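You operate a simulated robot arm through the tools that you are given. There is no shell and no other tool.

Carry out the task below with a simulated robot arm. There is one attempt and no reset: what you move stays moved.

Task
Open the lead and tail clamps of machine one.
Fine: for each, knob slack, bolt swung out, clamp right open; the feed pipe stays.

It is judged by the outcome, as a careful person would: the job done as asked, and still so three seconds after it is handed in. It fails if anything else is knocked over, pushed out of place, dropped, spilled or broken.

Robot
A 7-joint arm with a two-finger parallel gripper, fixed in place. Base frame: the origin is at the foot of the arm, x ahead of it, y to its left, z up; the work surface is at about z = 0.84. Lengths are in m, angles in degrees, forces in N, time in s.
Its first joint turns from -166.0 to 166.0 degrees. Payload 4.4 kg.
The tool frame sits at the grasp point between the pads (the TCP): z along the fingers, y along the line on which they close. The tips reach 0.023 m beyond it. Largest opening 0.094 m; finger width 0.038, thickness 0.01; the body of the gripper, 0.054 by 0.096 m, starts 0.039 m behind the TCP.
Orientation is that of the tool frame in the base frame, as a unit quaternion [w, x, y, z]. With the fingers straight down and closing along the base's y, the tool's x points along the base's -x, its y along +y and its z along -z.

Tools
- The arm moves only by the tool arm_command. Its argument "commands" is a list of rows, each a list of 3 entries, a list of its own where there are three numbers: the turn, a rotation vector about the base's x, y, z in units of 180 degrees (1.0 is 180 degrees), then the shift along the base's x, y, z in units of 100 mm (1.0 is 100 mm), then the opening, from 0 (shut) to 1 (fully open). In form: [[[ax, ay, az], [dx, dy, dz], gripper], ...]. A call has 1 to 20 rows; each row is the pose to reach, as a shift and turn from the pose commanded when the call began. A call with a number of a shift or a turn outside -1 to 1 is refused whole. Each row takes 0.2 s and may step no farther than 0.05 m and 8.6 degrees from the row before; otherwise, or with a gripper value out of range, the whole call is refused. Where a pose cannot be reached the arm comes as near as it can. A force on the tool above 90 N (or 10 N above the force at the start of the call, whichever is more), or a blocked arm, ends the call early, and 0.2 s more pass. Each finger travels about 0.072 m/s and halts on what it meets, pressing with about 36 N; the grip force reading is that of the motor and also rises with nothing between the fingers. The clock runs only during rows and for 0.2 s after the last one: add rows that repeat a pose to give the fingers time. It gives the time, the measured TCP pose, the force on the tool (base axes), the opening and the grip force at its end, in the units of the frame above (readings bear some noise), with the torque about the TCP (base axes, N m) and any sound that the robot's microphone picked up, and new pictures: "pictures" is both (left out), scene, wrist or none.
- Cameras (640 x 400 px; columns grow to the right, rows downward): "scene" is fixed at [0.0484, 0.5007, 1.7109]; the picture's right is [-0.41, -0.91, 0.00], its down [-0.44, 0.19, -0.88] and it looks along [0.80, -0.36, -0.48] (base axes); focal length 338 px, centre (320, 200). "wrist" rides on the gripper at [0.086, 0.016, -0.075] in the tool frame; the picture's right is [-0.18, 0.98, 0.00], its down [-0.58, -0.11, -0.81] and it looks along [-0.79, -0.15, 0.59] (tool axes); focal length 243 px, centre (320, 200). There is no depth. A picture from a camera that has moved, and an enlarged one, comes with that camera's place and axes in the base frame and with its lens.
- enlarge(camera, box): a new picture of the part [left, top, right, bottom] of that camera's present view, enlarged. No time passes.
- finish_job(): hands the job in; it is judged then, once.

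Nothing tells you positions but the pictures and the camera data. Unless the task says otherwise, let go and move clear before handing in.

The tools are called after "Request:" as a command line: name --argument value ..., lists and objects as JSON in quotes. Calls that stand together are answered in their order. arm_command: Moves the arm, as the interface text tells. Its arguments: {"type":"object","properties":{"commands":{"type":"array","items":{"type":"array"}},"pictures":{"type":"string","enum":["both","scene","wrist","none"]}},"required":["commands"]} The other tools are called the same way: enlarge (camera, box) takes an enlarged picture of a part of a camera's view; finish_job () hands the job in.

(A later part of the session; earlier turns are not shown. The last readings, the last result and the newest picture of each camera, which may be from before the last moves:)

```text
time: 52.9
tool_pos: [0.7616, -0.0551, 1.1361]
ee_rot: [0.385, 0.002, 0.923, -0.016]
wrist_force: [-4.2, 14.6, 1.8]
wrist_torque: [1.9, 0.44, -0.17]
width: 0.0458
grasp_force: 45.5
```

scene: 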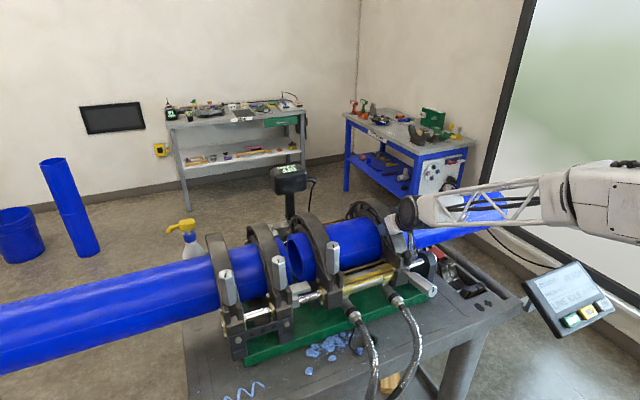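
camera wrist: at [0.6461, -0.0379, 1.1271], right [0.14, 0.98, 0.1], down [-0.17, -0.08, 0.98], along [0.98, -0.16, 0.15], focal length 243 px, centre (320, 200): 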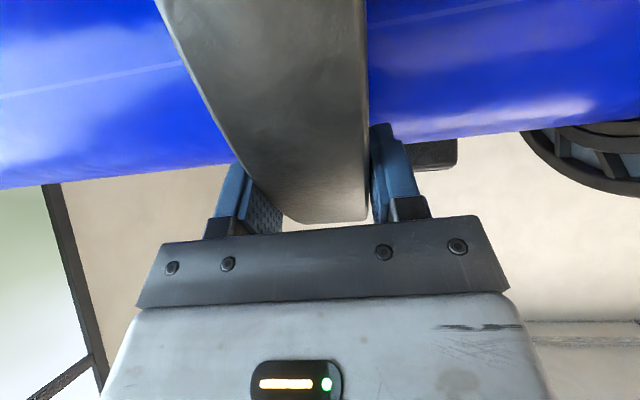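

Request:
arm_command --commands '[[[0, 0, 0], [0.05, 0, 0.115], 0.0], [[0, 0, 0], [0.109, 0, 0.23], 0.0], [[0, 0, 0], [0.109, 0, 0.23], 0.0]]' --pictures "both"

Request:
enlarge --camera "scene" --box '[340, 170, 460, 290]'

```text
time: 53.7
tool_pos: [0.7724, -0.0552, 1.1579]
ee_rot: [0.385, 0.002, 0.923, -0.017]
wrist_force: [0.4, -8.7, -20.6]
wrist_torque: [1.64, 1.29, 0.3]
width: 0.0456
grasp_force: 44.7
camera wrist: at [0.657, -0.0376, 1.1487], right [0.14, 0.98, 0.1], down [-0.16, -0.08, 0.98], along [0.98, -0.16, 0.15], focal length 243 px, centre (320, 200)
```

scene: 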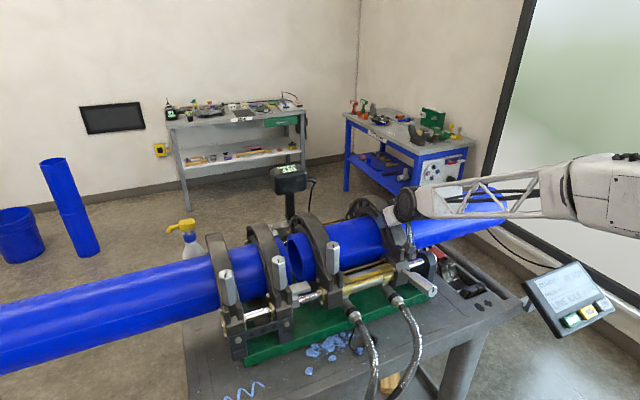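
wrist: 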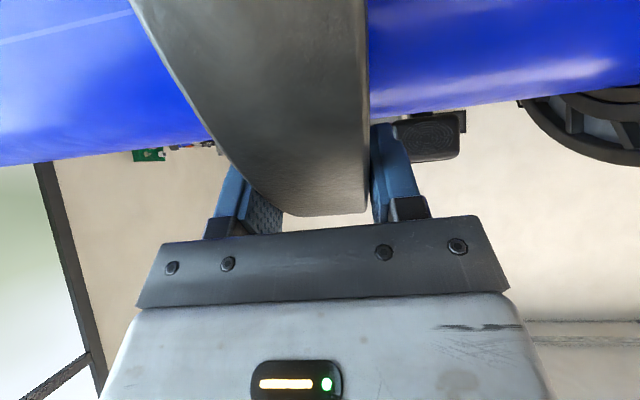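

```text
3.33 times, centred on (400, 230) of scene
camera zoom: at [0.0484, 0.5007, 1.7109], right [-0.41, -0.91, 0.0], down [-0.44, 0.19, -0.88], along [0.8, -0.36, -0.48], focal length 1128 px, centre (53, 100)
```

zoom: 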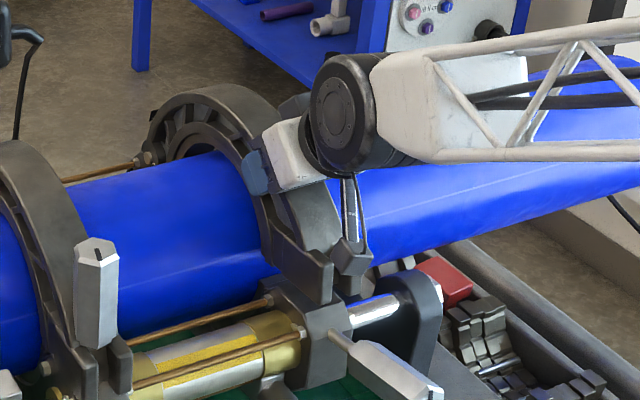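

The clamp half lifts freely, taking about 20 N. But the wrist camera hangs on the side where the fork end will swing up, so they could collide further on. I'll lower the ring gently, release, back off and re-grip with the tool turned 180° so the camera is on the upper side.

Request:
arm_command --commands '[[[0, 0, 0], [-0.03, 0, -0.06], 0.0], [[0, 0, 0], [-0.06, 0, -0.12], 0.0], [[0, 0, 0], [-0.09, 0, -0.18], 0.0], [[0, 0, 0], [-0.11, 0, -0.225], 0.0], [[0, 0, 0], [-0.11, 0, -0.225], 0.0]]' --pictures "none"

Request:
arm_command --commands '[[[0, 0, 0], [0, 0, 0], 0.5], [[0, 0, 0], [0, 0, 0], 0.8], [[0, 0, 0], [0, 0, 0], 1], [[0, 0, 0], [-0.2, 0, 0.2], 1], [[0, 0, 0], [-0.45, 0, 0.45], 1], [[0, 0, 0], [-0.7, 0, 0.7], 1], [[0, 0, 0], [-0.9, 0, 0.95], 1]]' --pictures "none"

```text
time: 54.9
tool_pos: [0.7613, -0.0547, 1.1389]
ee_rot: [0.386, 0.001, 0.922, -0.016]
wrist_force: [10.8, -15.0, 24.6]
wrist_torque: [1.61, 0.17, -0.31]
width: 0.0457
grasp_force: 44.9
```

```text
time: 56.5
tool_pos: [0.6717, -0.0543, 1.2314]
ee_rot: [0.384, 0.002, 0.923, -0.016]
wrist_force: [-0.4, 1.0, 0.4]
wrist_torque: [0.04, 0.01, 0.0]
width: 0.0941
grasp_force: 0.1
```

Released and clear. Now I'll spin the tool 180° about its own axis so the camera ends up on the upper side.

Request:
arm_command --commands '[[[-0.0333, 0, 0.0333], [0, 0, 0], 1], [[-0.0667, 0, 0.0667], [0, 0, 0], 1], [[-0.1, 0, 0.1], [0, 0, 0], 1], [[-0.1333, 0, 0.1333], [0, 0, 0], 1], [[-0.1667, 0, 0.1667], [0, 0, 0], 1], [[-0.2, 0, 0.2], [0, 0, 0], 1], [[-0.2333, 0, 0.2333], [0, 0, 0], 1], [[-0.2667, 0, 0.2667], [0, 0, 0], 1], [[-0.3, 0, 0.3], [0, 0, 0], 1], [[-0.3333, 0, 0.3333], [0, 0, 0], 1], [[-0.3667, 0, 0.3667], [0, 0, 0], 1], [[-0.4, 0, 0.4], [0, 0, 0], 1], [[-0.4333, 0, 0.4333], [0, 0, 0], 1], [[-0.4667, 0, 0.4667], [0, 0, 0], 1], [[-0.5, 0, 0.5], [0, 0, 0], 1], [[-0.5333, 0, 0.5333], [0, 0, 0], 1], [[-0.5667, 0, 0.5667], [0, 0, 0], 1], [[-0.6, 0, 0.6], [0, 0, 0], 1], [[-0.6333, 0, 0.6333], [0, 0, 0], 1], [[-0.6667, 0, 0.6667], [0, 0, 0], 1]]' --pictures "both"

```text
time: 60.9
tool_pos: [0.7262, -0.0227, 1.1441]
ee_rot: [-0.03, 0.946, -0.089, 0.311]
wrist_force: [-4.6, -0.4, 9.2]
wrist_torque: [-0.37, -0.14, -0.33]
width: 0.0941
grasp_force: 0.0
out of reach, approached as far as the arm can: row 20
stopped in row 20: the force on the tool passed its limit at 1104 N (the readings are from after the stop); the commanded pose is now the measured one
camera wrist: at [0.7475, -0.0555, 1.2527], right [-0.29, -0.93, -0.22], down [-0.92, 0.21, 0.32], along [-0.25, 0.3, -0.92], focal length 243 px, centre (320, 200)
```

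scene: 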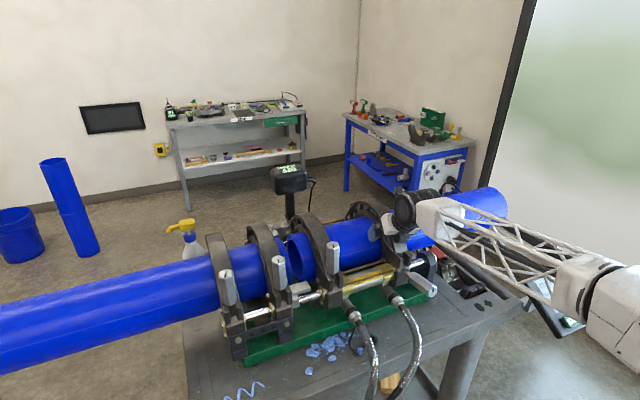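
wrist: 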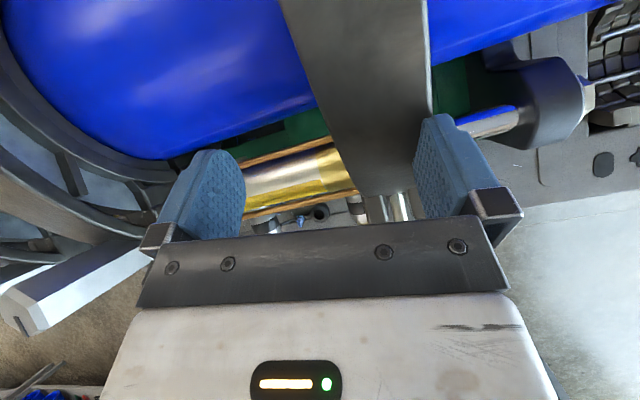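

The last row was out of reach: the arm reconfigured and bumped the ring, and the stop triggered. I'll check carefully whether anything moved.

Request:
enlarge --camera "scene" --box '[180, 160, 520, 380]'

Request:
enlarge --camera "scene" --box '[340, 170, 460, 290]'

Request:
enlarge --camera "wrist" --box '[120, 0, 520, 240]'

```text
1.82 times, centred on (350, 270) of scene
camera zoom: at [0.0484, 0.5007, 1.7109], right [-0.41, -0.91, 0.0], down [-0.44, 0.19, -0.88], along [0.8, -0.36, -0.48], focal length 615 px, centre (266, 73)
```

zoom: 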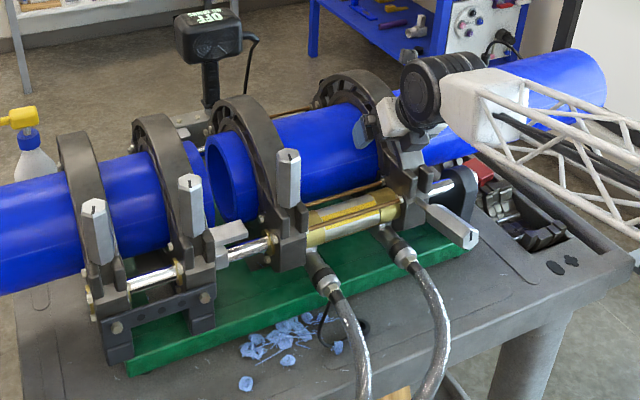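

```text
3.33 times, centred on (400, 230) of scene
camera zoom: at [0.0484, 0.5007, 1.7109], right [-0.41, -0.91, 0.0], down [-0.44, 0.19, -0.88], along [0.8, -0.36, -0.48], focal length 1128 px, centre (53, 100)
```

zoom: 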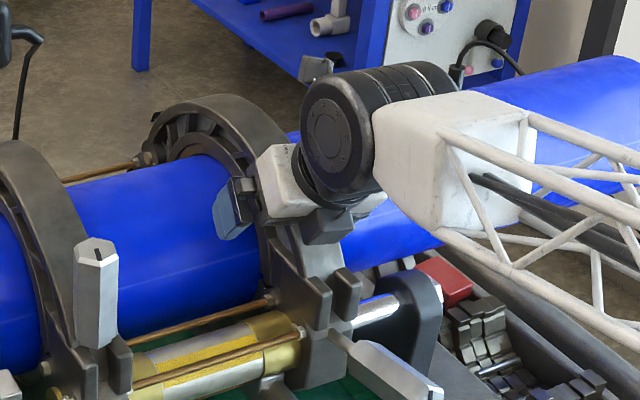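

```text
1.60 times, centred on (320, 120) of wrist
camera zoom: at [0.7475, -0.0555, 1.2527], right [-0.29, -0.93, -0.22], down [-0.92, 0.21, 0.32], along [-0.25, 0.3, -0.92], focal length 388 px, centre (320, 328)
```

zoom: 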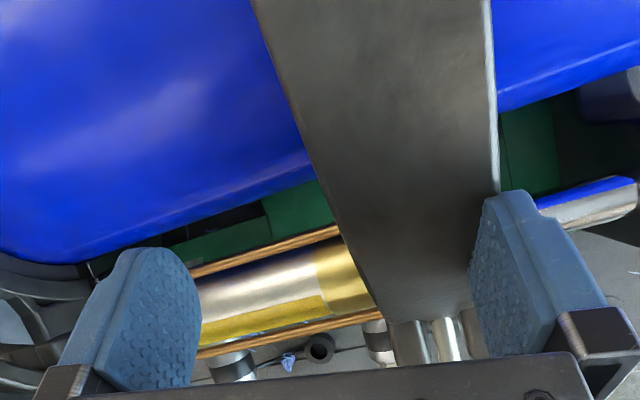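

The machine looks intact: pipes, rings and posts are unchanged. The tool is now nearly in the turned pose, with the camera on top and the arm's elbow reconfigured. I'll retreat carefully along the tool axis.

Request:
arm_command --commands '[[[0, 0, 0], [-0.06, 0, 0.08], 1], [[0, 0, 0], [-0.18, 0, 0.24], 1], [[0, 0, 0], [-0.36, 0, 0.48], 1], [[0, 0, 0], [-0.54, 0, 0.72], 1], [[0, 0, 0], [-0.7, 0, 0.95], 1]]' --pictures "scene"

```text
time: 62.1
tool_pos: [0.6564, -0.0226, 1.2361]
ee_rot: [-0.03, 0.947, -0.089, 0.308]
wrist_force: [-0.3, -0.5, 0.2]
wrist_torque: [0.03, 0.01, 0.0]
width: 0.0942
grasp_force: 0.1
```

scene: 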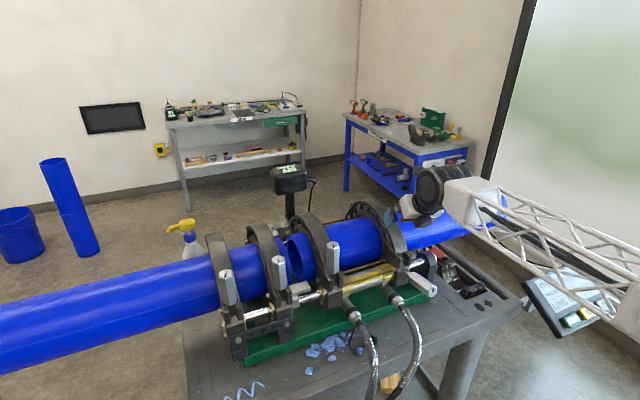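

Clear of the ring. I'll unwind the tool rotation back to a normal wrist pose, in free air above and in front of the machine.

Request:
arm_command --commands '[[[0.0141, 0, -0.0191], [-0.1, -0.03, 0.2], 1], [[0.0423, 0, -0.0574], [-0.2, -0.05, 0.4], 1], [[0.0705, 0, -0.0957], [-0.3, -0.1, 0.6], 1], [[0.0987, 0, -0.134], [-0.4, -0.2, 0.8], 1], [[0.1269, 0, -0.1723], [-0.5, -0.3, 1], 1], [[0.1551, 0, -0.2106], [-0.5, -0.3, 1], 1], [[0.1833, 0, -0.2489], [-0.5, -0.3, 1], 1], [[0.2115, 0, -0.2872], [-0.5, -0.3, 1], 1], [[0.2397, 0, -0.3255], [-0.5, -0.3, 1], 1], [[0.2679, 0, -0.3638], [-0.5, -0.3, 1], 1]]' --pictures "scene"

```text
time: 64.3
tool_pos: [0.6077, -0.0534, 1.3366]
ee_rot: [0.227, -0.659, 0.684, -0.217]
wrist_force: [-0.1, -0.6, -0.1]
wrist_torque: [-0.01, 0.0, 0.02]
width: 0.0942
grasp_force: 0.2
```

scene: 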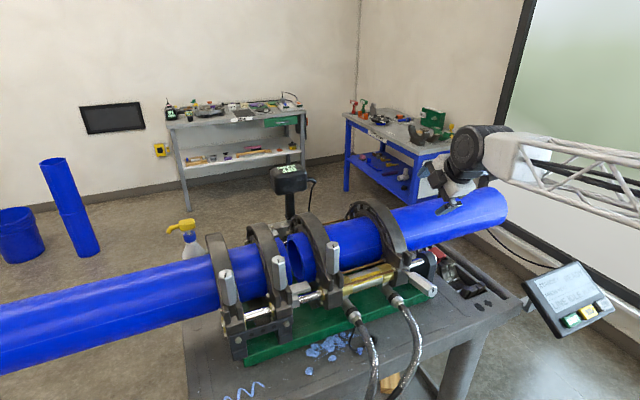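

Request:
arm_command --commands '[[[0.0282, 0, -0.0383], [0, 0, 0], 1], [[0.0564, 0, -0.0766], [0, 0, 0], 1], [[0.0846, 0, -0.1149], [0, 0, 0], 1], [[0.1128, 0, -0.1532], [0, 0, 0], 1], [[0.141, 0, -0.1915], [0, 0, 0], 1], [[0.1692, 0, -0.2298], [0, 0, 0], 1], [[0.1974, 0, -0.2681], [0, 0, 0], 1], [[0.2256, 0, -0.3064], [0, 0, 0], 1], [[0.2538, 0, -0.3447], [0, 0, 0], 1], [[0.282, 0, -0.383], [0, 0, 0], 1], [[0.29, 0, -0.3936], [0, 0, 0], 1]]' --pictures "none"

Request:
arm_command --commands '[[[0, 0.04, 0], [0.2, 0, 0.1], 1], [[0, 0.08, 0], [0.5, 0, 0.15], 1], [[0, 0.12, 0], [0.8, 0, 0.15], 1], [[0, 0.16, 0], [1, 0, 0.15], 1], [[0, 0.2, 0], [1, 0, 0.15], 1]]' --pictures "both"

```text
time: 66.7
tool_pos: [0.6054, -0.0535, 1.3366]
ee_rot: [0.314, 0.002, 0.949, -0.001]
wrist_force: [-0.3, 0.3, 0.8]
wrist_torque: [0.01, -0.03, -0.05]
width: 0.0941
grasp_force: 0.1
```

```text
time: 67.9
tool_pos: [0.7063, -0.0532, 1.3521]
ee_rot: [0.004, 0.002, 1.0, -0.001]
wrist_force: [0.4, -0.9, 0.8]
wrist_torque: [-0.02, 0.0, 0.03]
width: 0.094
grasp_force: 0.0
camera wrist: at [0.6187, -0.0368, 1.426], right [0.19, 0.98, 0.0], down [0.57, -0.11, 0.81], along [0.8, -0.15, -0.58], focal length 243 px, centre (320, 200)
```

scene: 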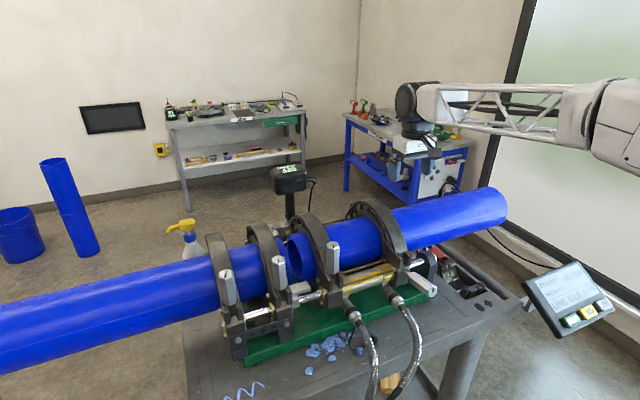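
wrist: 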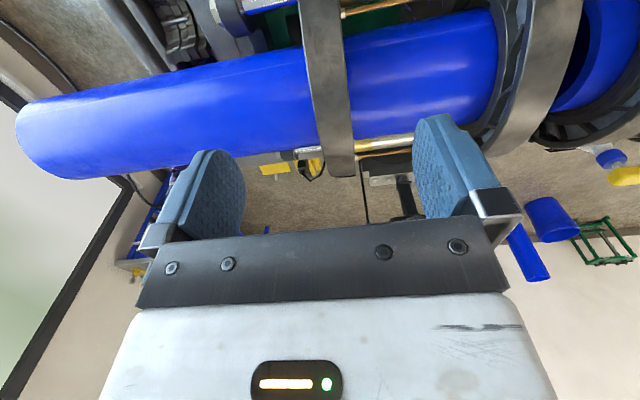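

The arm is back to a normal posture and everything still looks in place. I'll test how far out it reaches with a vertical tool at this height, in free air well above the rings.

Request:
arm_command --commands '[[[0, 0, 0], [0.35, 0, 0], 1], [[0, 0, 0], [0.7, 0, 0], 1], [[0, 0, 0], [1, 0, 0], 1]]' --pictures "none"

Request:
arm_command --commands '[[[0, 0, 0], [0.3, 0, 0], 1], [[0, 0, 0], [0.6, 0, 0], 1], [[0, 0, 0], [0.9, 0, 0], 1]]' --pictures "none"

Request:
arm_command --commands '[[[0, 0, 0], [0.2, 0, 0], 1], [[0, 0, 0], [0.4, 0, 0], 1], [[0, 0, 0], [0.6, 0, 0], 1], [[0, 0, 0], [0.8, 0, 0], 1], [[0, 0, 0], [1, 0, 0], 1]]' --pictures "wrist"

```text
time: 68.7
tool_pos: [0.8073, -0.0537, 1.3536]
ee_rot: [0.004, 0.002, 1.0, 0.0]
wrist_force: [0.1, -0.7, 0.2]
wrist_torque: [0.01, 0.0, 0.01]
width: 0.0938
grasp_force: 0.2
```

```text
time: 69.5
tool_pos: [0.8985, -0.0525, 1.3526]
ee_rot: [0.005, 0.001, 1.0, -0.001]
wrist_force: [-0.4, 0.6, 1.0]
wrist_torque: [0.02, 0.0, 0.01]
width: 0.0939
grasp_force: 0.1
```

```text
time: 70.7
tool_pos: [0.9964, -0.0523, 1.3526]
ee_rot: [0.005, 0.002, 1.0, -0.001]
wrist_force: [0.8, -0.4, 0.2]
wrist_torque: [0.02, 0.0, 0.0]
width: 0.0938
grasp_force: 0.1
camera wrist: at [0.9085, -0.0366, 1.4268], right [0.19, 0.98, 0.0], down [0.57, -0.11, 0.81], along [0.8, -0.15, -0.58], focal length 243 px, centre (320, 200)
```

wrist: 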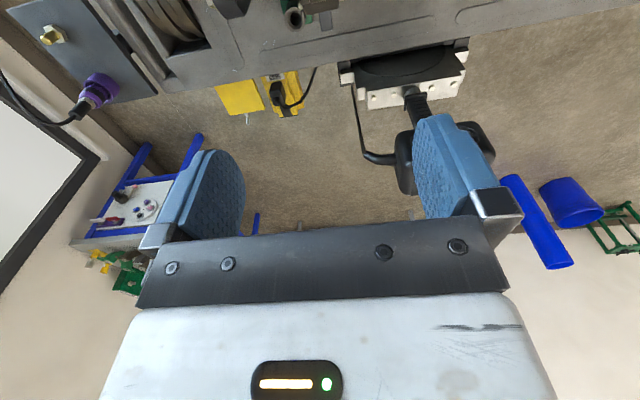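

The arm reaches x≈1.0 at this height with a vertical tool, so I can keep yaw 0 and let the tool rotate with the ring. I'll return to the near side and tilt to −45° again for the pinch.

Request:
arm_command --commands '[[[0, 0, 0], [-0.35, 0, 0], 1], [[0, 0, 0], [-0.7, 0, 0], 1], [[0, 0, 0], [-1, 0, 0], 1]]' --pictures "none"

Request:
arm_command --commands '[[[0, 0, 0], [-0.35, 0, 0], 1], [[0, 0, 0], [-0.7, 0, 0], 1], [[0, 0, 0], [-1, 0, 0], 1]]' --pictures "none"

Request:
arm_command --commands '[[[0, -0.0417, 0], [-0.3, 0, 0], 1], [[0, -0.0833, 0], [-0.6, 0, 0], 1], [[0, -0.125, 0], [-1, 0, -0.1], 1], [[0, -0.1667, 0], [-1, 0, -0.4], 1], [[0, -0.2083, 0], [-1, 0, -0.7], 1], [[0, -0.25, 0], [-1, 0, -1], 1]]' --pictures "none"

Request:
arm_command --commands '[[[0, 0, 0], [0.05, -0.02, -0.4], 1], [[0, 0, 0], [0.05, -0.02, -0.85], 1], [[0, 0, 0], [0.05, -0.02, -0.85], 1]]' --pictures "both"

```text
time: 71.5
tool_pos: [0.897, -0.054, 1.3504]
ee_rot: [0.003, 0.001, 1.0, -0.001]
wrist_force: [0.3, 0.2, -0.9]
wrist_torque: [0.01, 0.02, 0.01]
width: 0.0938
grasp_force: 0.1
```

```text
time: 72.3
tool_pos: [0.7962, -0.055, 1.3518]
ee_rot: [0.004, 0.0, 1.0, -0.001]
wrist_force: [0.5, 0.6, -1.2]
wrist_torque: [0.0, -0.01, -0.01]
width: 0.0941
grasp_force: 0.0
```

```text
time: 73.7
tool_pos: [0.6969, -0.0533, 1.2519]
ee_rot: [0.387, 0.002, 0.922, -0.002]
wrist_force: [-1.7, -1.0, 0.4]
wrist_torque: [-0.01, -0.01, 0.0]
width: 0.0941
grasp_force: 0.0
```

```text
time: 74.5
tool_pos: [0.7007, -0.0541, 1.1674]
ee_rot: [0.386, 0.001, 0.923, 0.0]
wrist_force: [0.6, -0.2, 0.5]
wrist_torque: [-0.02, -0.01, 0.0]
width: 0.0939
grasp_force: 0.1
camera wrist: at [0.5871, -0.038, 1.1575], right [0.13, 0.98, 0.13], down [-0.17, -0.11, 0.98], along [0.98, -0.15, 0.15], focal length 243 px, centre (320, 200)
```

scene: 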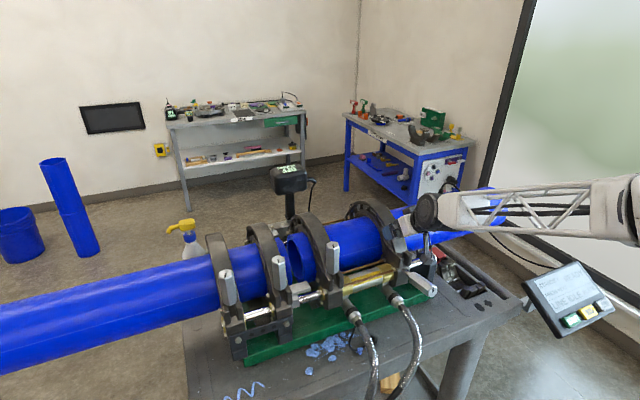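
wrist: 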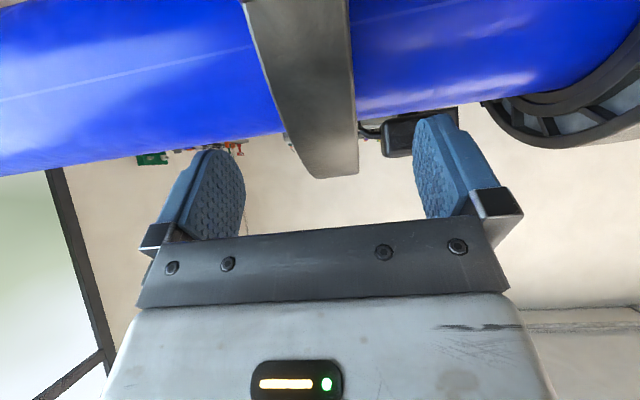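

Request:
arm_command --commands '[[[0, 0, 0], [0.16, -0.01, -0.17], 1], [[0, 0, 0], [0.32, -0.01, -0.35], 1], [[0, 0, 0], [0.475, -0.01, -0.52], 1], [[0, 0, 0], [0.475, -0.01, -0.52], 1]]' --pictures "none"

Request:
arm_command --commands '[[[0, 0, 0], [0, 0, 0], 0.7], [[0, 0, 0], [0, 0, 0], 0.5], [[0, 0, 0], [0, 0, 0], 0.2], [[0, 0, 0], [0, 0, 0], 0]]' --pictures "both"

Request:
enlarge --camera "scene" --box '[340, 170, 460, 290]'

```text
time: 75.5
tool_pos: [0.7502, -0.0556, 1.1164]
ee_rot: [0.387, 0.001, 0.922, -0.001]
wrist_force: [-0.1, 0.2, 0.5]
wrist_torque: [0.01, 0.02, 0.02]
width: 0.0939
grasp_force: 0.1
```

```text
time: 76.5
tool_pos: [0.7494, -0.0545, 1.1156]
ee_rot: [0.387, 0.001, 0.922, -0.001]
wrist_force: [0.9, 0.3, 0.5]
wrist_torque: [0.73, 0.16, 1.13]
width: 0.0451
grasp_force: 45.0
camera wrist: at [0.6345, -0.039, 1.1055], right [0.13, 0.98, 0.13], down [-0.17, -0.11, 0.98], along [0.98, -0.15, 0.15], focal length 243 px, centre (320, 200)
```

scene: 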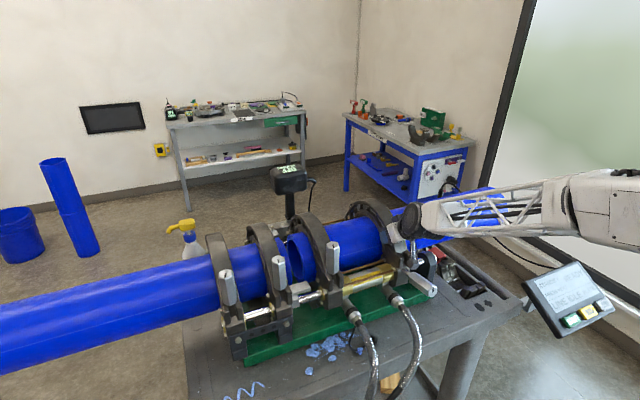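
wrist: 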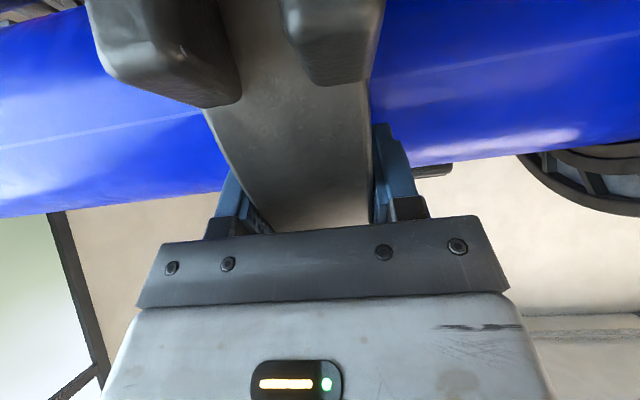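

```text
3.33 times, centred on (400, 230) of scene
camera zoom: at [0.0484, 0.5007, 1.7109], right [-0.41, -0.91, 0.0], down [-0.44, 0.19, -0.88], along [0.8, -0.36, -0.48], focal length 1128 px, centre (53, 100)
```

zoom: 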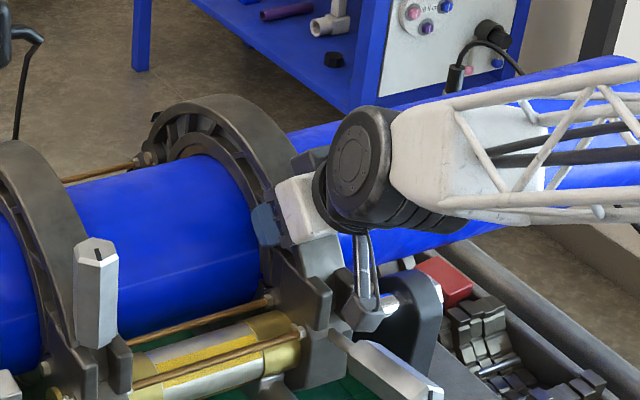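

The grip is firm (45 mm) with almost no side load. Now I'll swing the ring up about its hinge, turning the tool partly along with it, in stages.

Request:
arm_command --commands '[[[0, 0.0125, 0], [0.043, 0, 0.122], 0], [[0, 0.025, 0], [0.087, 0, 0.243], 0], [[0, 0.0375, 0], [0.143, 0, 0.36], 0], [[0, 0.05, 0], [0.198, 0, 0.475], 0], [[0, 0.05, 0], [0.198, 0, 0.475], 0]]' --pictures "both"

Request:
enlarge --camera "scene" --box '[340, 170, 460, 290]'

```text
time: 77.7
tool_pos: [0.769, -0.0545, 1.1622]
ee_rot: [0.314, 0.002, 0.949, -0.001]
wrist_force: [-13.3, -2.0, -7.9]
wrist_torque: [0.35, 1.44, 1.22]
width: 0.0449
grasp_force: 45.3
camera wrist: at [0.6549, -0.0389, 1.1713], right [0.15, 0.98, 0.11], down [-0.01, -0.11, 0.99], along [0.99, -0.15, 0.0], focal length 243 px, centre (320, 200)
```

scene: 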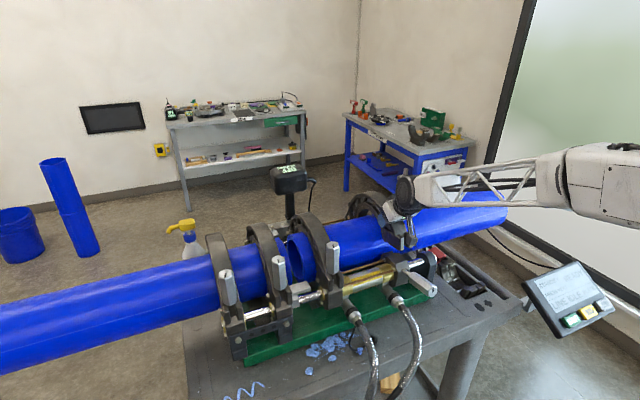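
wrist: 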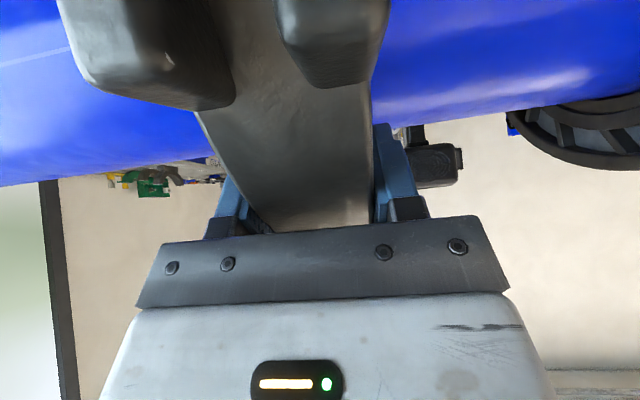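

```text
3.33 times, centred on (400, 230) of scene
camera zoom: at [0.0484, 0.5007, 1.7109], right [-0.41, -0.91, 0.0], down [-0.44, 0.19, -0.88], along [0.8, -0.36, -0.48], focal length 1128 px, centre (53, 100)
```

zoom: 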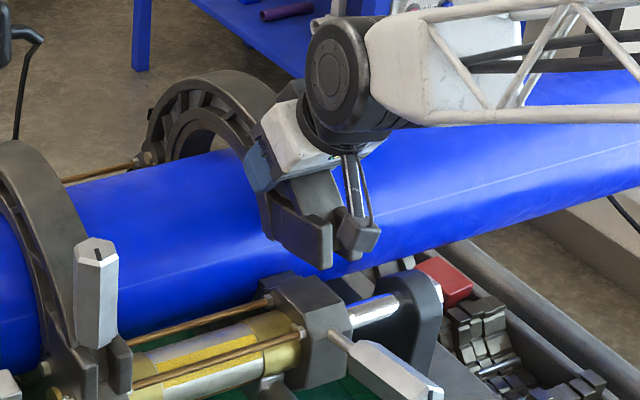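

It's rising smoothly with low forces. I'll continue the arc.

Request:
arm_command --commands '[[[0, 0.0125, 0], [0.066, 0, 0.111], 0], [[0, 0.025, 0], [0.136, 0, 0.219], 0], [[0, 0.0375, 0], [0.213, 0, 0.323], 0], [[0, 0.05, 0], [0.293, 0, 0.423], 0], [[0, 0.0625, 0], [0.38, 0, 0.519], 0], [[0, 0.075, 0], [0.471, 0, 0.609], 0], [[0, 0.0875, 0], [0.567, 0, 0.695], 0], [[0, 0.1, 0], [0.667, 0, 0.776], 0], [[0, 0.1, 0], [0.667, 0, 0.776], 0]]' --pictures "both"

```text
time: 79.7
tool_pos: [0.8362, -0.0554, 1.2412]
ee_rot: [0.162, 0.001, 0.987, -0.001]
wrist_force: [-12.6, 23.5, 7.3]
wrist_torque: [1.04, 0.88, 1.56]
width: 0.0451
grasp_force: 44.6
camera wrist: at [0.7293, -0.0392, 1.2843], right [0.18, 0.98, 0.06], down [0.29, -0.11, 0.95], along [0.94, -0.15, -0.31], focal length 243 px, centre (320, 200)
```

scene: 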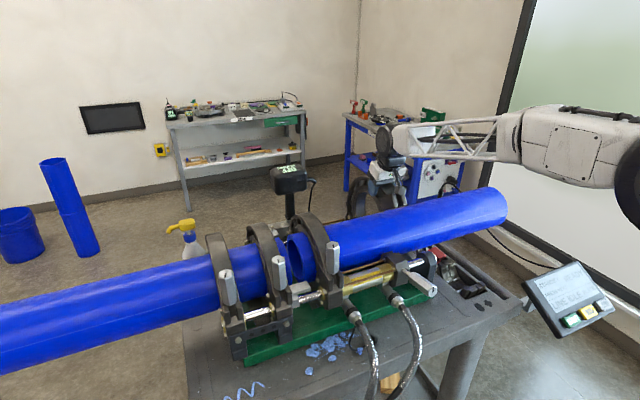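
wrist: 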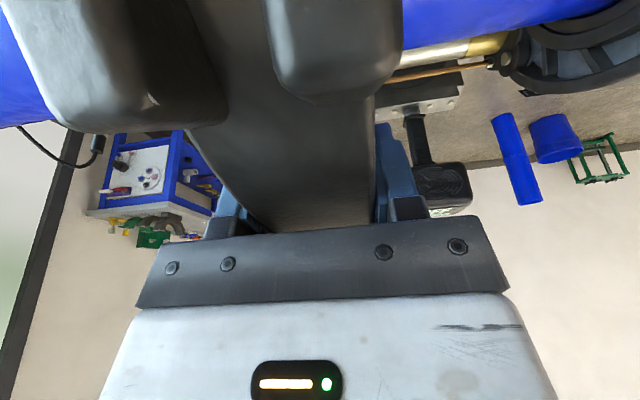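

Request:
arm_command --commands '[[[0, 0.0125, 0], [0.105, 0, 0.075], 0], [[0, 0.025, 0], [0.213, 0.005, 0.145], 0], [[0, 0.0375, 0], [0.325, 0.008, 0.209], 0], [[0, 0.05, 0], [0.44, 0.01, 0.267], 0], [[0, 0.0625, 0], [0.558, 0.01, 0.319], 0], [[0, 0.075, 0], [0.678, 0.01, 0.365], 0], [[0, 0.0875, 0], [0.801, 0.01, 0.404], 0], [[0, 0.1, 0], [0.925, 0.01, 0.437], 0], [[0, 0.1, 0], [0.925, 0.01, 0.437], 0]]' --pictures "both"

Request:
enlarge --camera "scene" --box '[320, 100, 480, 280]'

```text
time: 81.7
tool_pos: [0.9285, -0.0554, 1.2843]
ee_rot: [0.004, 0.0, 1.0, -0.001]
wrist_force: [-4.9, -6.8, 4.0]
wrist_torque: [0.86, 1.04, 1.09]
width: 0.0449
grasp_force: 44.9
camera wrist: at [0.8404, -0.039, 1.358], right [0.19, 0.98, 0.0], down [0.57, -0.11, 0.81], along [0.8, -0.15, -0.58], focal length 243 px, centre (320, 200)
```

scene: 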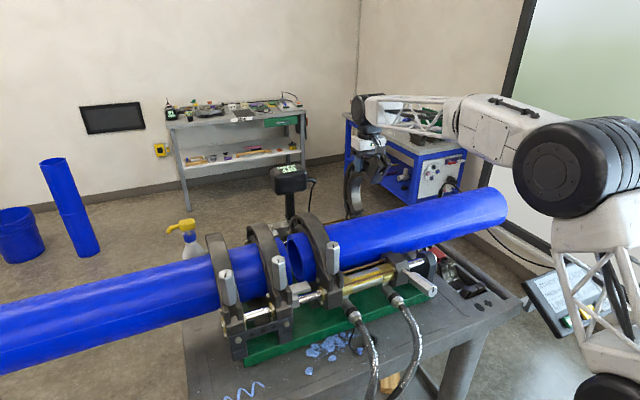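
wrist: 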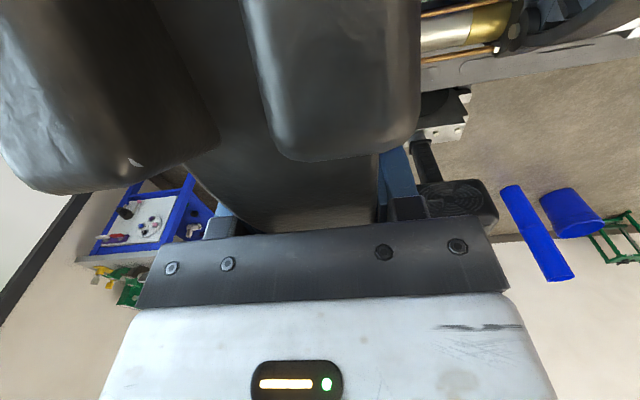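

```text
2.22 times, centred on (400, 190) of scene
camera zoom: at [0.0484, 0.5007, 1.7109], right [-0.41, -0.91, 0.0], down [-0.44, 0.19, -0.88], along [0.8, -0.36, -0.48], focal length 752 px, centre (142, 222)
```

zoom: 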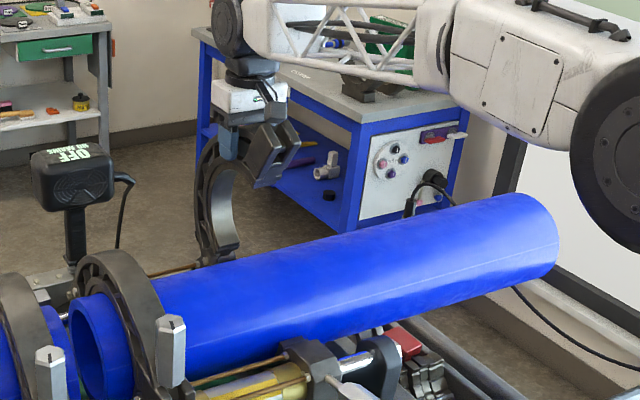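

The ring is near its balance point, with forces close to zero. I'll carry it past vertical.

Request:
arm_command --commands '[[[0, 0.0125, 0], [0.126, 0, 0.026], 0], [[0, 0.025, 0], [0.253, 0, 0.046], 0], [[0, 0.0375, 0], [0.381, 0, 0.059], 0], [[0, 0.05, 0], [0.51, 0, 0.065], 0], [[0, 0.0625, 0], [0.639, 0, 0.065], 0], [[0, 0.0625, 0], [0.639, 0, 0.065], 0]]' --pictures "both"

Request:
enlarge --camera "scene" --box '[320, 100, 480, 280]'

```text
time: 83.1
tool_pos: [0.9916, -0.0553, 1.2912]
ee_rot: [-0.093, 0.001, 0.996, -0.001]
wrist_force: [3.4, -17.3, 11.9]
wrist_torque: [1.59, -0.02, 0.52]
width: 0.045
grasp_force: 45.1
camera wrist: at [0.9202, -0.0389, 1.3801], right [0.18, 0.98, -0.04], down [0.72, -0.11, 0.68], along [0.67, -0.15, -0.73], focal length 243 px, centre (320, 200)
```

scene: 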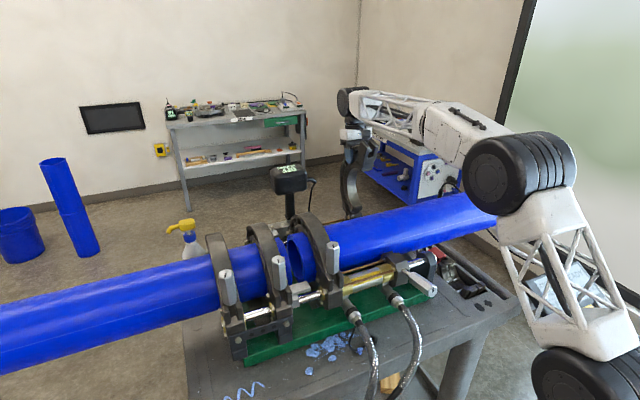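
wrist: 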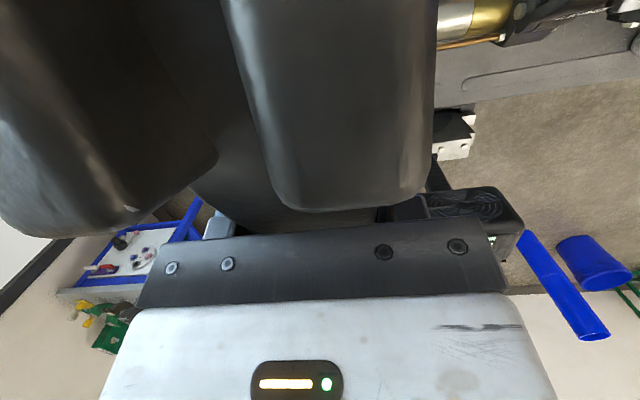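

```text
2.22 times, centred on (400, 190) of scene
camera zoom: at [0.0484, 0.5007, 1.7109], right [-0.41, -0.91, 0.0], down [-0.44, 0.19, -0.88], along [0.8, -0.36, -0.48], focal length 752 px, centre (142, 222)
```

zoom: 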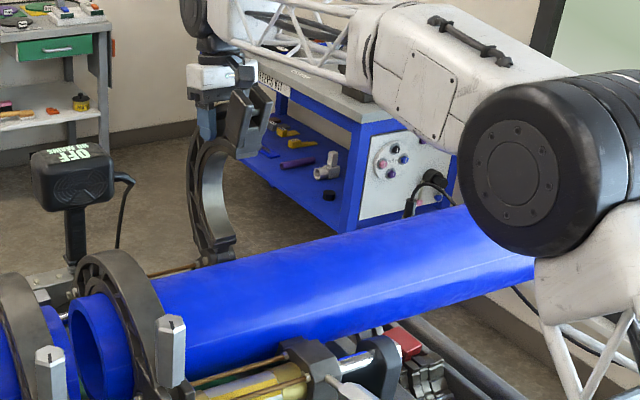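

The ring is past vertical at about 75°. I'll carry it a bit further while still holding it, so it doesn't fall hard.

Request:
arm_command --commands '[[[0, 0.008, 0], [0.129, 0, -0.007], 0], [[0, 0.016, 0], [0.257, 0, -0.021], 0], [[0, 0.024, 0], [0.384, 0, -0.042], 0], [[0, 0.024, 0], [0.384, 0, -0.042], 0]]' --pictures "both"

```text
time: 84.1
tool_pos: [1.0307, -0.0556, 1.2866]
ee_rot: [-0.132, 0.001, 0.991, -0.001]
wrist_force: [-0.4, -18.2, 9.4]
wrist_torque: [1.11, 0.94, 0.75]
width: 0.045
grasp_force: 45.6
camera wrist: at [0.9656, -0.0388, 1.3806], right [0.18, 0.98, -0.05], down [0.77, -0.11, 0.63], along [0.61, -0.15, -0.78], focal length 243 px, centre (320, 200)
```

scene: 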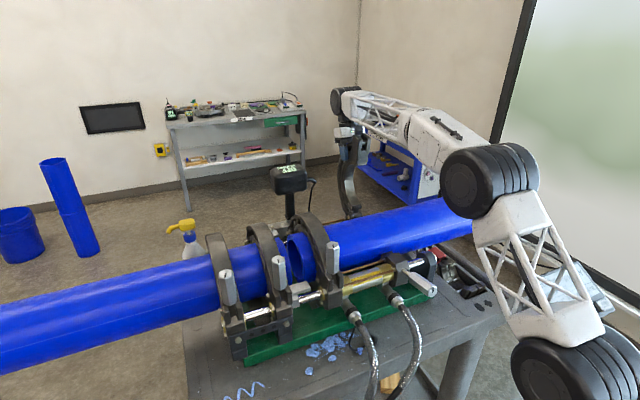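
wrist: 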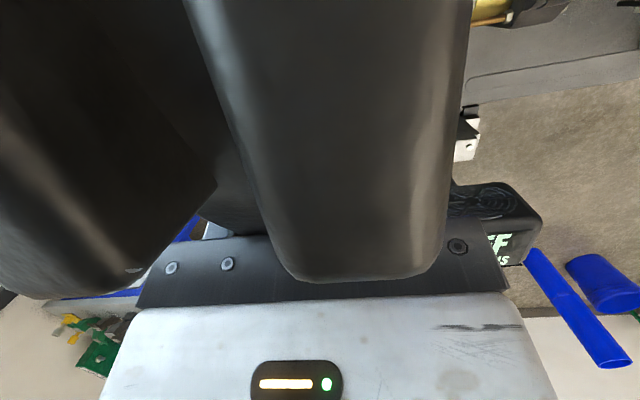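

Still in reach. I'll continue with the tool turning fully with the ring, feeling for the open stop.

Request:
arm_command --commands '[[[0, 0.0167, 0], [0.125, 0, -0.026], 0], [[0, 0.0333, 0], [0.25, 0, -0.06], 0], [[0, 0.05, 0], [0.372, 0, -0.1], 0], [[0, 0.05, 0], [0.372, 0, -0.1], 0]]' --pictures "both"

Request:
enlarge --camera "scene" --box '[300, 80, 460, 260]'

```text
time: 85.1
tool_pos: [1.0682, -0.0551, 1.2759]
ee_rot: [-0.21, 0.001, 0.978, -0.002]
wrist_force: [9.6, -12.6, 11.1]
wrist_torque: [1.51, -0.27, 0.33]
width: 0.0451
grasp_force: 44.7
camera wrist: at [1.0186, -0.0387, 1.3791], right [0.17, 0.98, -0.08], down [0.86, -0.11, 0.5], along [0.48, -0.15, -0.86], focal length 243 px, centre (320, 200)
```

scene: 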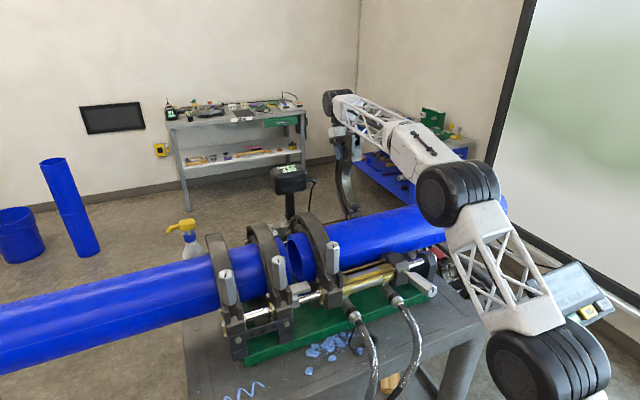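
wrist: 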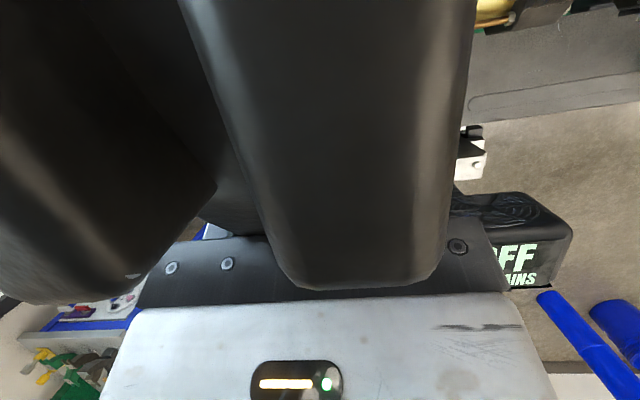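

```text
2.22 times, centred on (380, 170) of scene
camera zoom: at [0.0484, 0.5007, 1.7109], right [-0.41, -0.91, 0.0], down [-0.44, 0.19, -0.88], along [0.8, -0.36, -0.48], focal length 752 px, centre (187, 267)
```

zoom: 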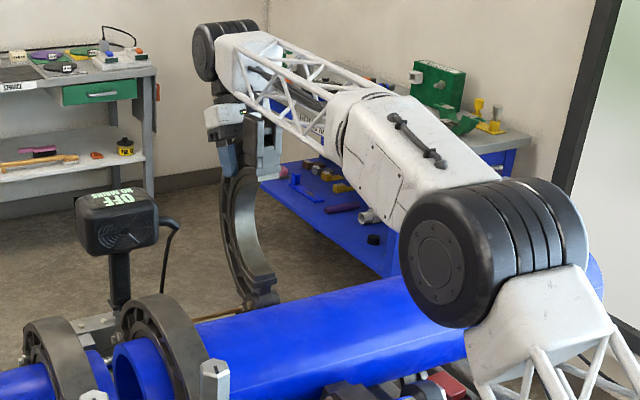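

Request:
arm_command --commands '[[[0, 0.0167, 0], [0.12, 0, -0.047], 0], [[0, 0.0333, 0], [0.238, 0, -0.099], 0], [[0, 0.0333, 0], [0.238, 0, -0.099], 0]]' --pictures "both"

```text
time: 85.7
tool_pos: [1.0586, -0.0547, 1.2661]
ee_rot: [-0.229, 0.001, 0.974, -0.002]
wrist_force: [5.2, -8.1, 7.4]
wrist_torque: [2.75, 0.26, 0.4]
width: 0.0452
grasp_force: 44.9
out of reach, approached as far as the arm can: row 1, 2
stopped in row 2: the force on the tool passed its limit at 169 N (the readings are from after the stop); the commanded pose is now the measured one
camera wrist: at [1.0127, -0.0386, 1.3715], right [0.17, 0.98, -0.09], down [0.88, -0.11, 0.46], along [0.45, -0.15, -0.88], focal length 243 px, centre (320, 200)
```

scene: 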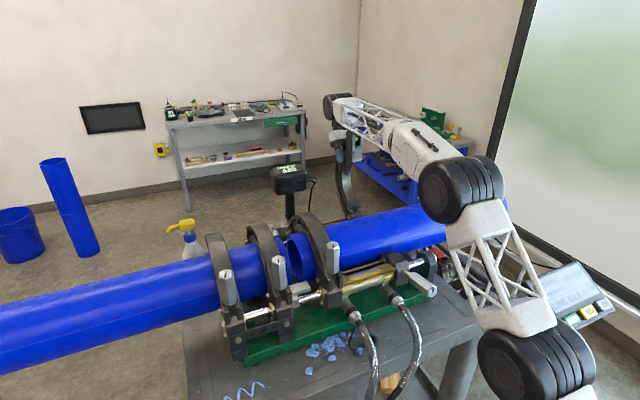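
wrist: 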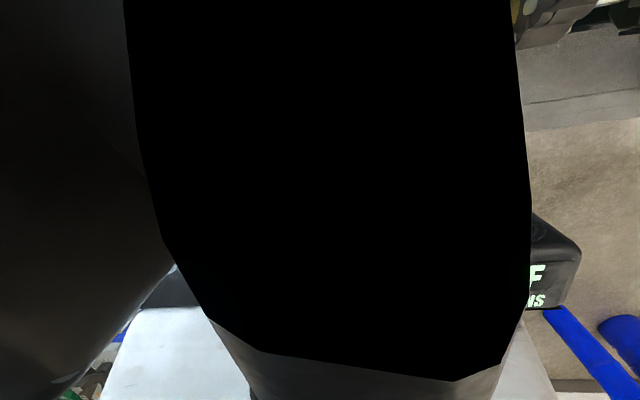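

That's the reach limit, with the ring about 93° open and past its balance point. I'll open the fingers so it can settle back to its stop, then look.

Request:
arm_command --commands '[[[0, 0, 0], [0, 0, 0], 0.6], [[0, 0, 0], [0, 0, 0], 0.8], [[0, 0, 0], [0, 0, 0], 1], [[0, 0, 0], [0, 0, 0], 1]]' --pictures "both"

Request:
enlarge --camera "scene" --box '[300, 80, 460, 260]'

```text
time: 86.7
tool_pos: [1.0581, -0.0549, 1.2667]
ee_rot: [-0.229, 0.001, 0.973, -0.002]
wrist_force: [3.3, 1.6, 14.7]
wrist_torque: [0.01, 1.14, -0.09]
width: 0.0942
grasp_force: 0.0
camera wrist: at [1.0125, -0.0379, 1.3715], right [0.17, 0.98, -0.09], down [0.88, -0.11, 0.46], along [0.45, -0.15, -0.88], focal length 243 px, centre (320, 200)
```

scene: 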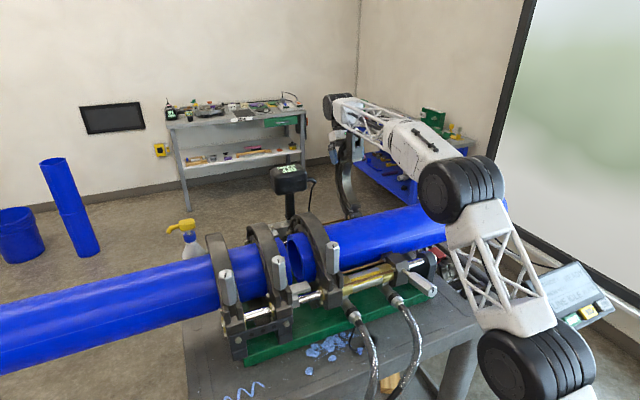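
wrist: 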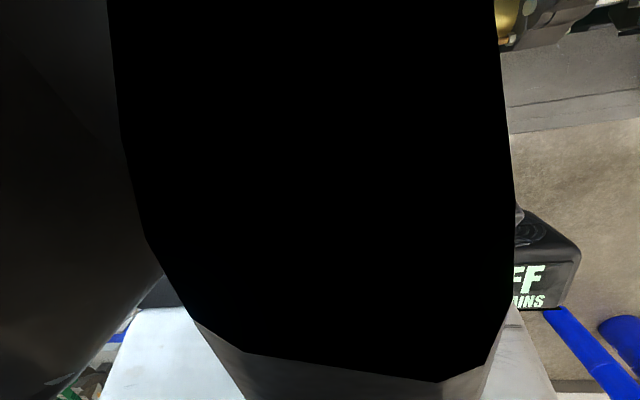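

```text
2.22 times, centred on (380, 170) of scene
camera zoom: at [0.0484, 0.5007, 1.7109], right [-0.41, -0.91, 0.0], down [-0.44, 0.19, -0.88], along [0.8, -0.36, -0.48], focal length 752 px, centre (187, 267)
```

zoom: 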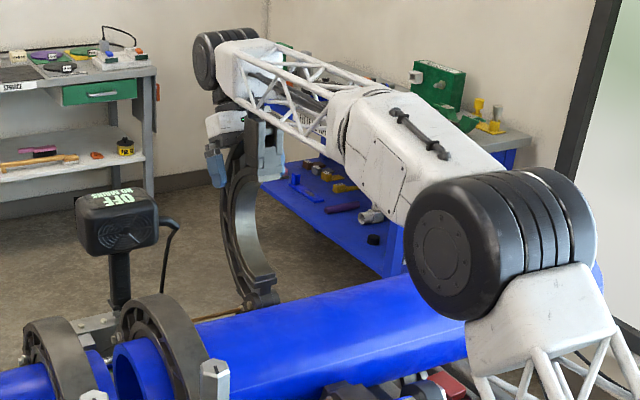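

The ring is leaning on the palm rather than falling free. I'll raise the gripper off it, easing the tilt so the ring can pass underneath.

Request:
arm_command --commands '[[[0, -0.0139, 0], [-0.03, 0, 0.13], 1], [[0, -0.0361, 0], [-0.08, 0, 0.33], 1], [[0, -0.0639, 0], [-0.18, 0, 0.53], 1], [[0, -0.0917, 0], [-0.28, 0, 0.73], 1], [[0, -0.1139, 0], [-0.38, 0, 0.93], 1], [[0, -0.1139, 0], [-0.38, 0, 0.93], 1]]' --pictures "both"

Request:
enlarge --camera "scene" --box '[300, 80, 460, 260]'

```text
time: 88.0
tool_pos: [1.0202, -0.0537, 1.3582]
ee_rot: [-0.052, 0.002, 0.999, -0.001]
wrist_force: [0.6, 0.1, 0.7]
wrist_torque: [0.02, 0.02, 0.01]
width: 0.0942
grasp_force: 0.1
camera wrist: at [0.9409, -0.0378, 1.4415], right [0.19, 0.98, -0.02], down [0.66, -0.11, 0.74], along [0.73, -0.15, -0.67], focal length 243 px, centre (320, 200)
```

scene: 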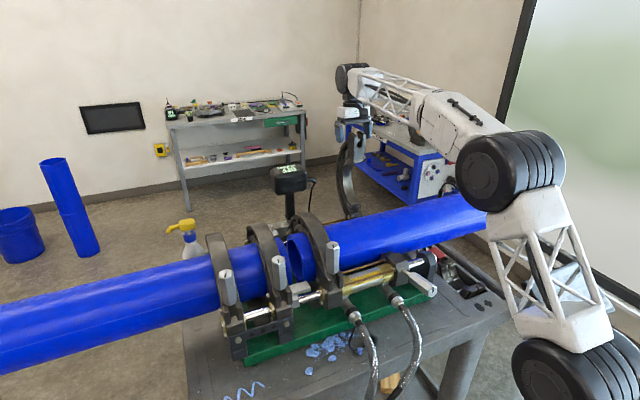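
wrist: 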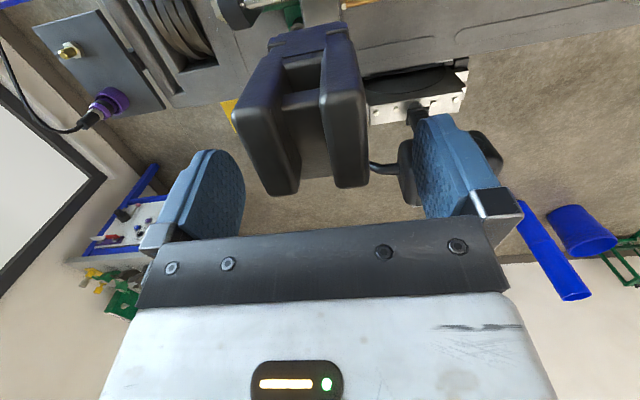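

```text
2.22 times, centred on (380, 170) of scene
camera zoom: at [0.0484, 0.5007, 1.7109], right [-0.41, -0.91, 0.0], down [-0.44, 0.19, -0.88], along [0.8, -0.36, -0.48], focal length 752 px, centre (187, 267)
```

zoom: 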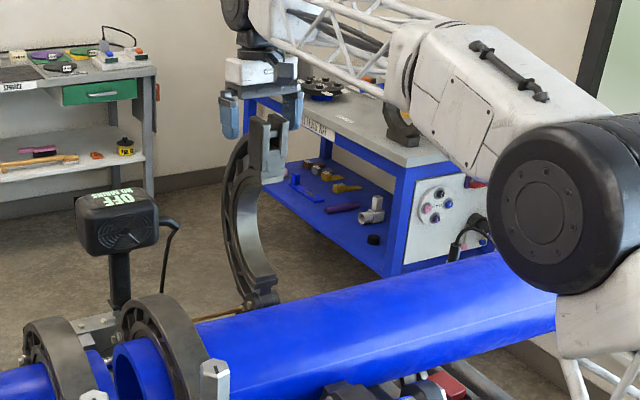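

The ring now stands about 93° open on its own with the gripper clear. To be sure it's right open, I'll come round to its inner side with closed fingers and gently push it toward its stop, watching the force.

Request:
arm_command --commands '[[[0, -0.03, 0], [-0.35, 0, 0.1], 0.5], [[0, -0.06, 0], [-0.7, 0, 0.1], 0.2], [[0, -0.1, 0], [-1, 0, 0.1], 0], [[0, -0.14, 0], [-1, 0, 0], 0], [[0, -0.14, 0], [-1, 0, -0.3], 0], [[0, -0.14, 0], [-1, 0, -0.6], 0], [[0, -0.14, 0], [-1, 0, -0.6], 0]]' --pictures "both"

```text
time: 89.3
tool_pos: [0.9192, -0.0548, 1.3379]
ee_rot: [0.177, 0.002, 0.984, -0.002]
wrist_force: [-2.9, 2.0, 1.0]
wrist_torque: [0.78, 0.97, 0.39]
width: 0.0446
grasp_force: 45.4
stopped in row 6: the force on the tool passed its limit at 130 N (the readings are from after the stop); the commanded pose is now the measured one
camera wrist: at [0.811, -0.0384, 1.3768], right [0.18, 0.98, 0.06], down [0.26, -0.11, 0.96], along [0.95, -0.15, -0.28], focal length 243 px, centre (320, 200)
```

scene: 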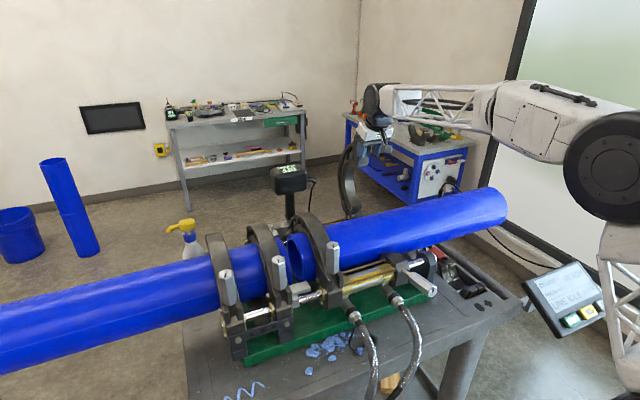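
wrist: 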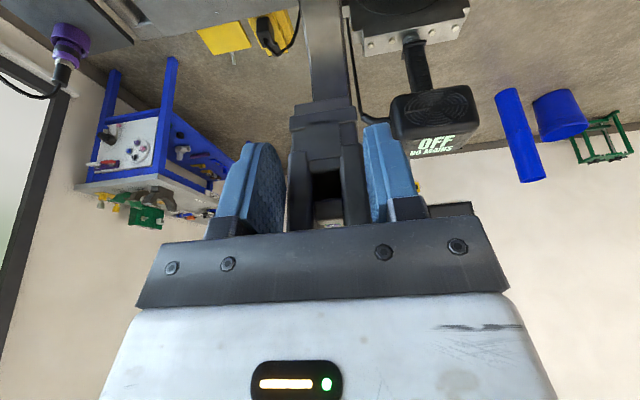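

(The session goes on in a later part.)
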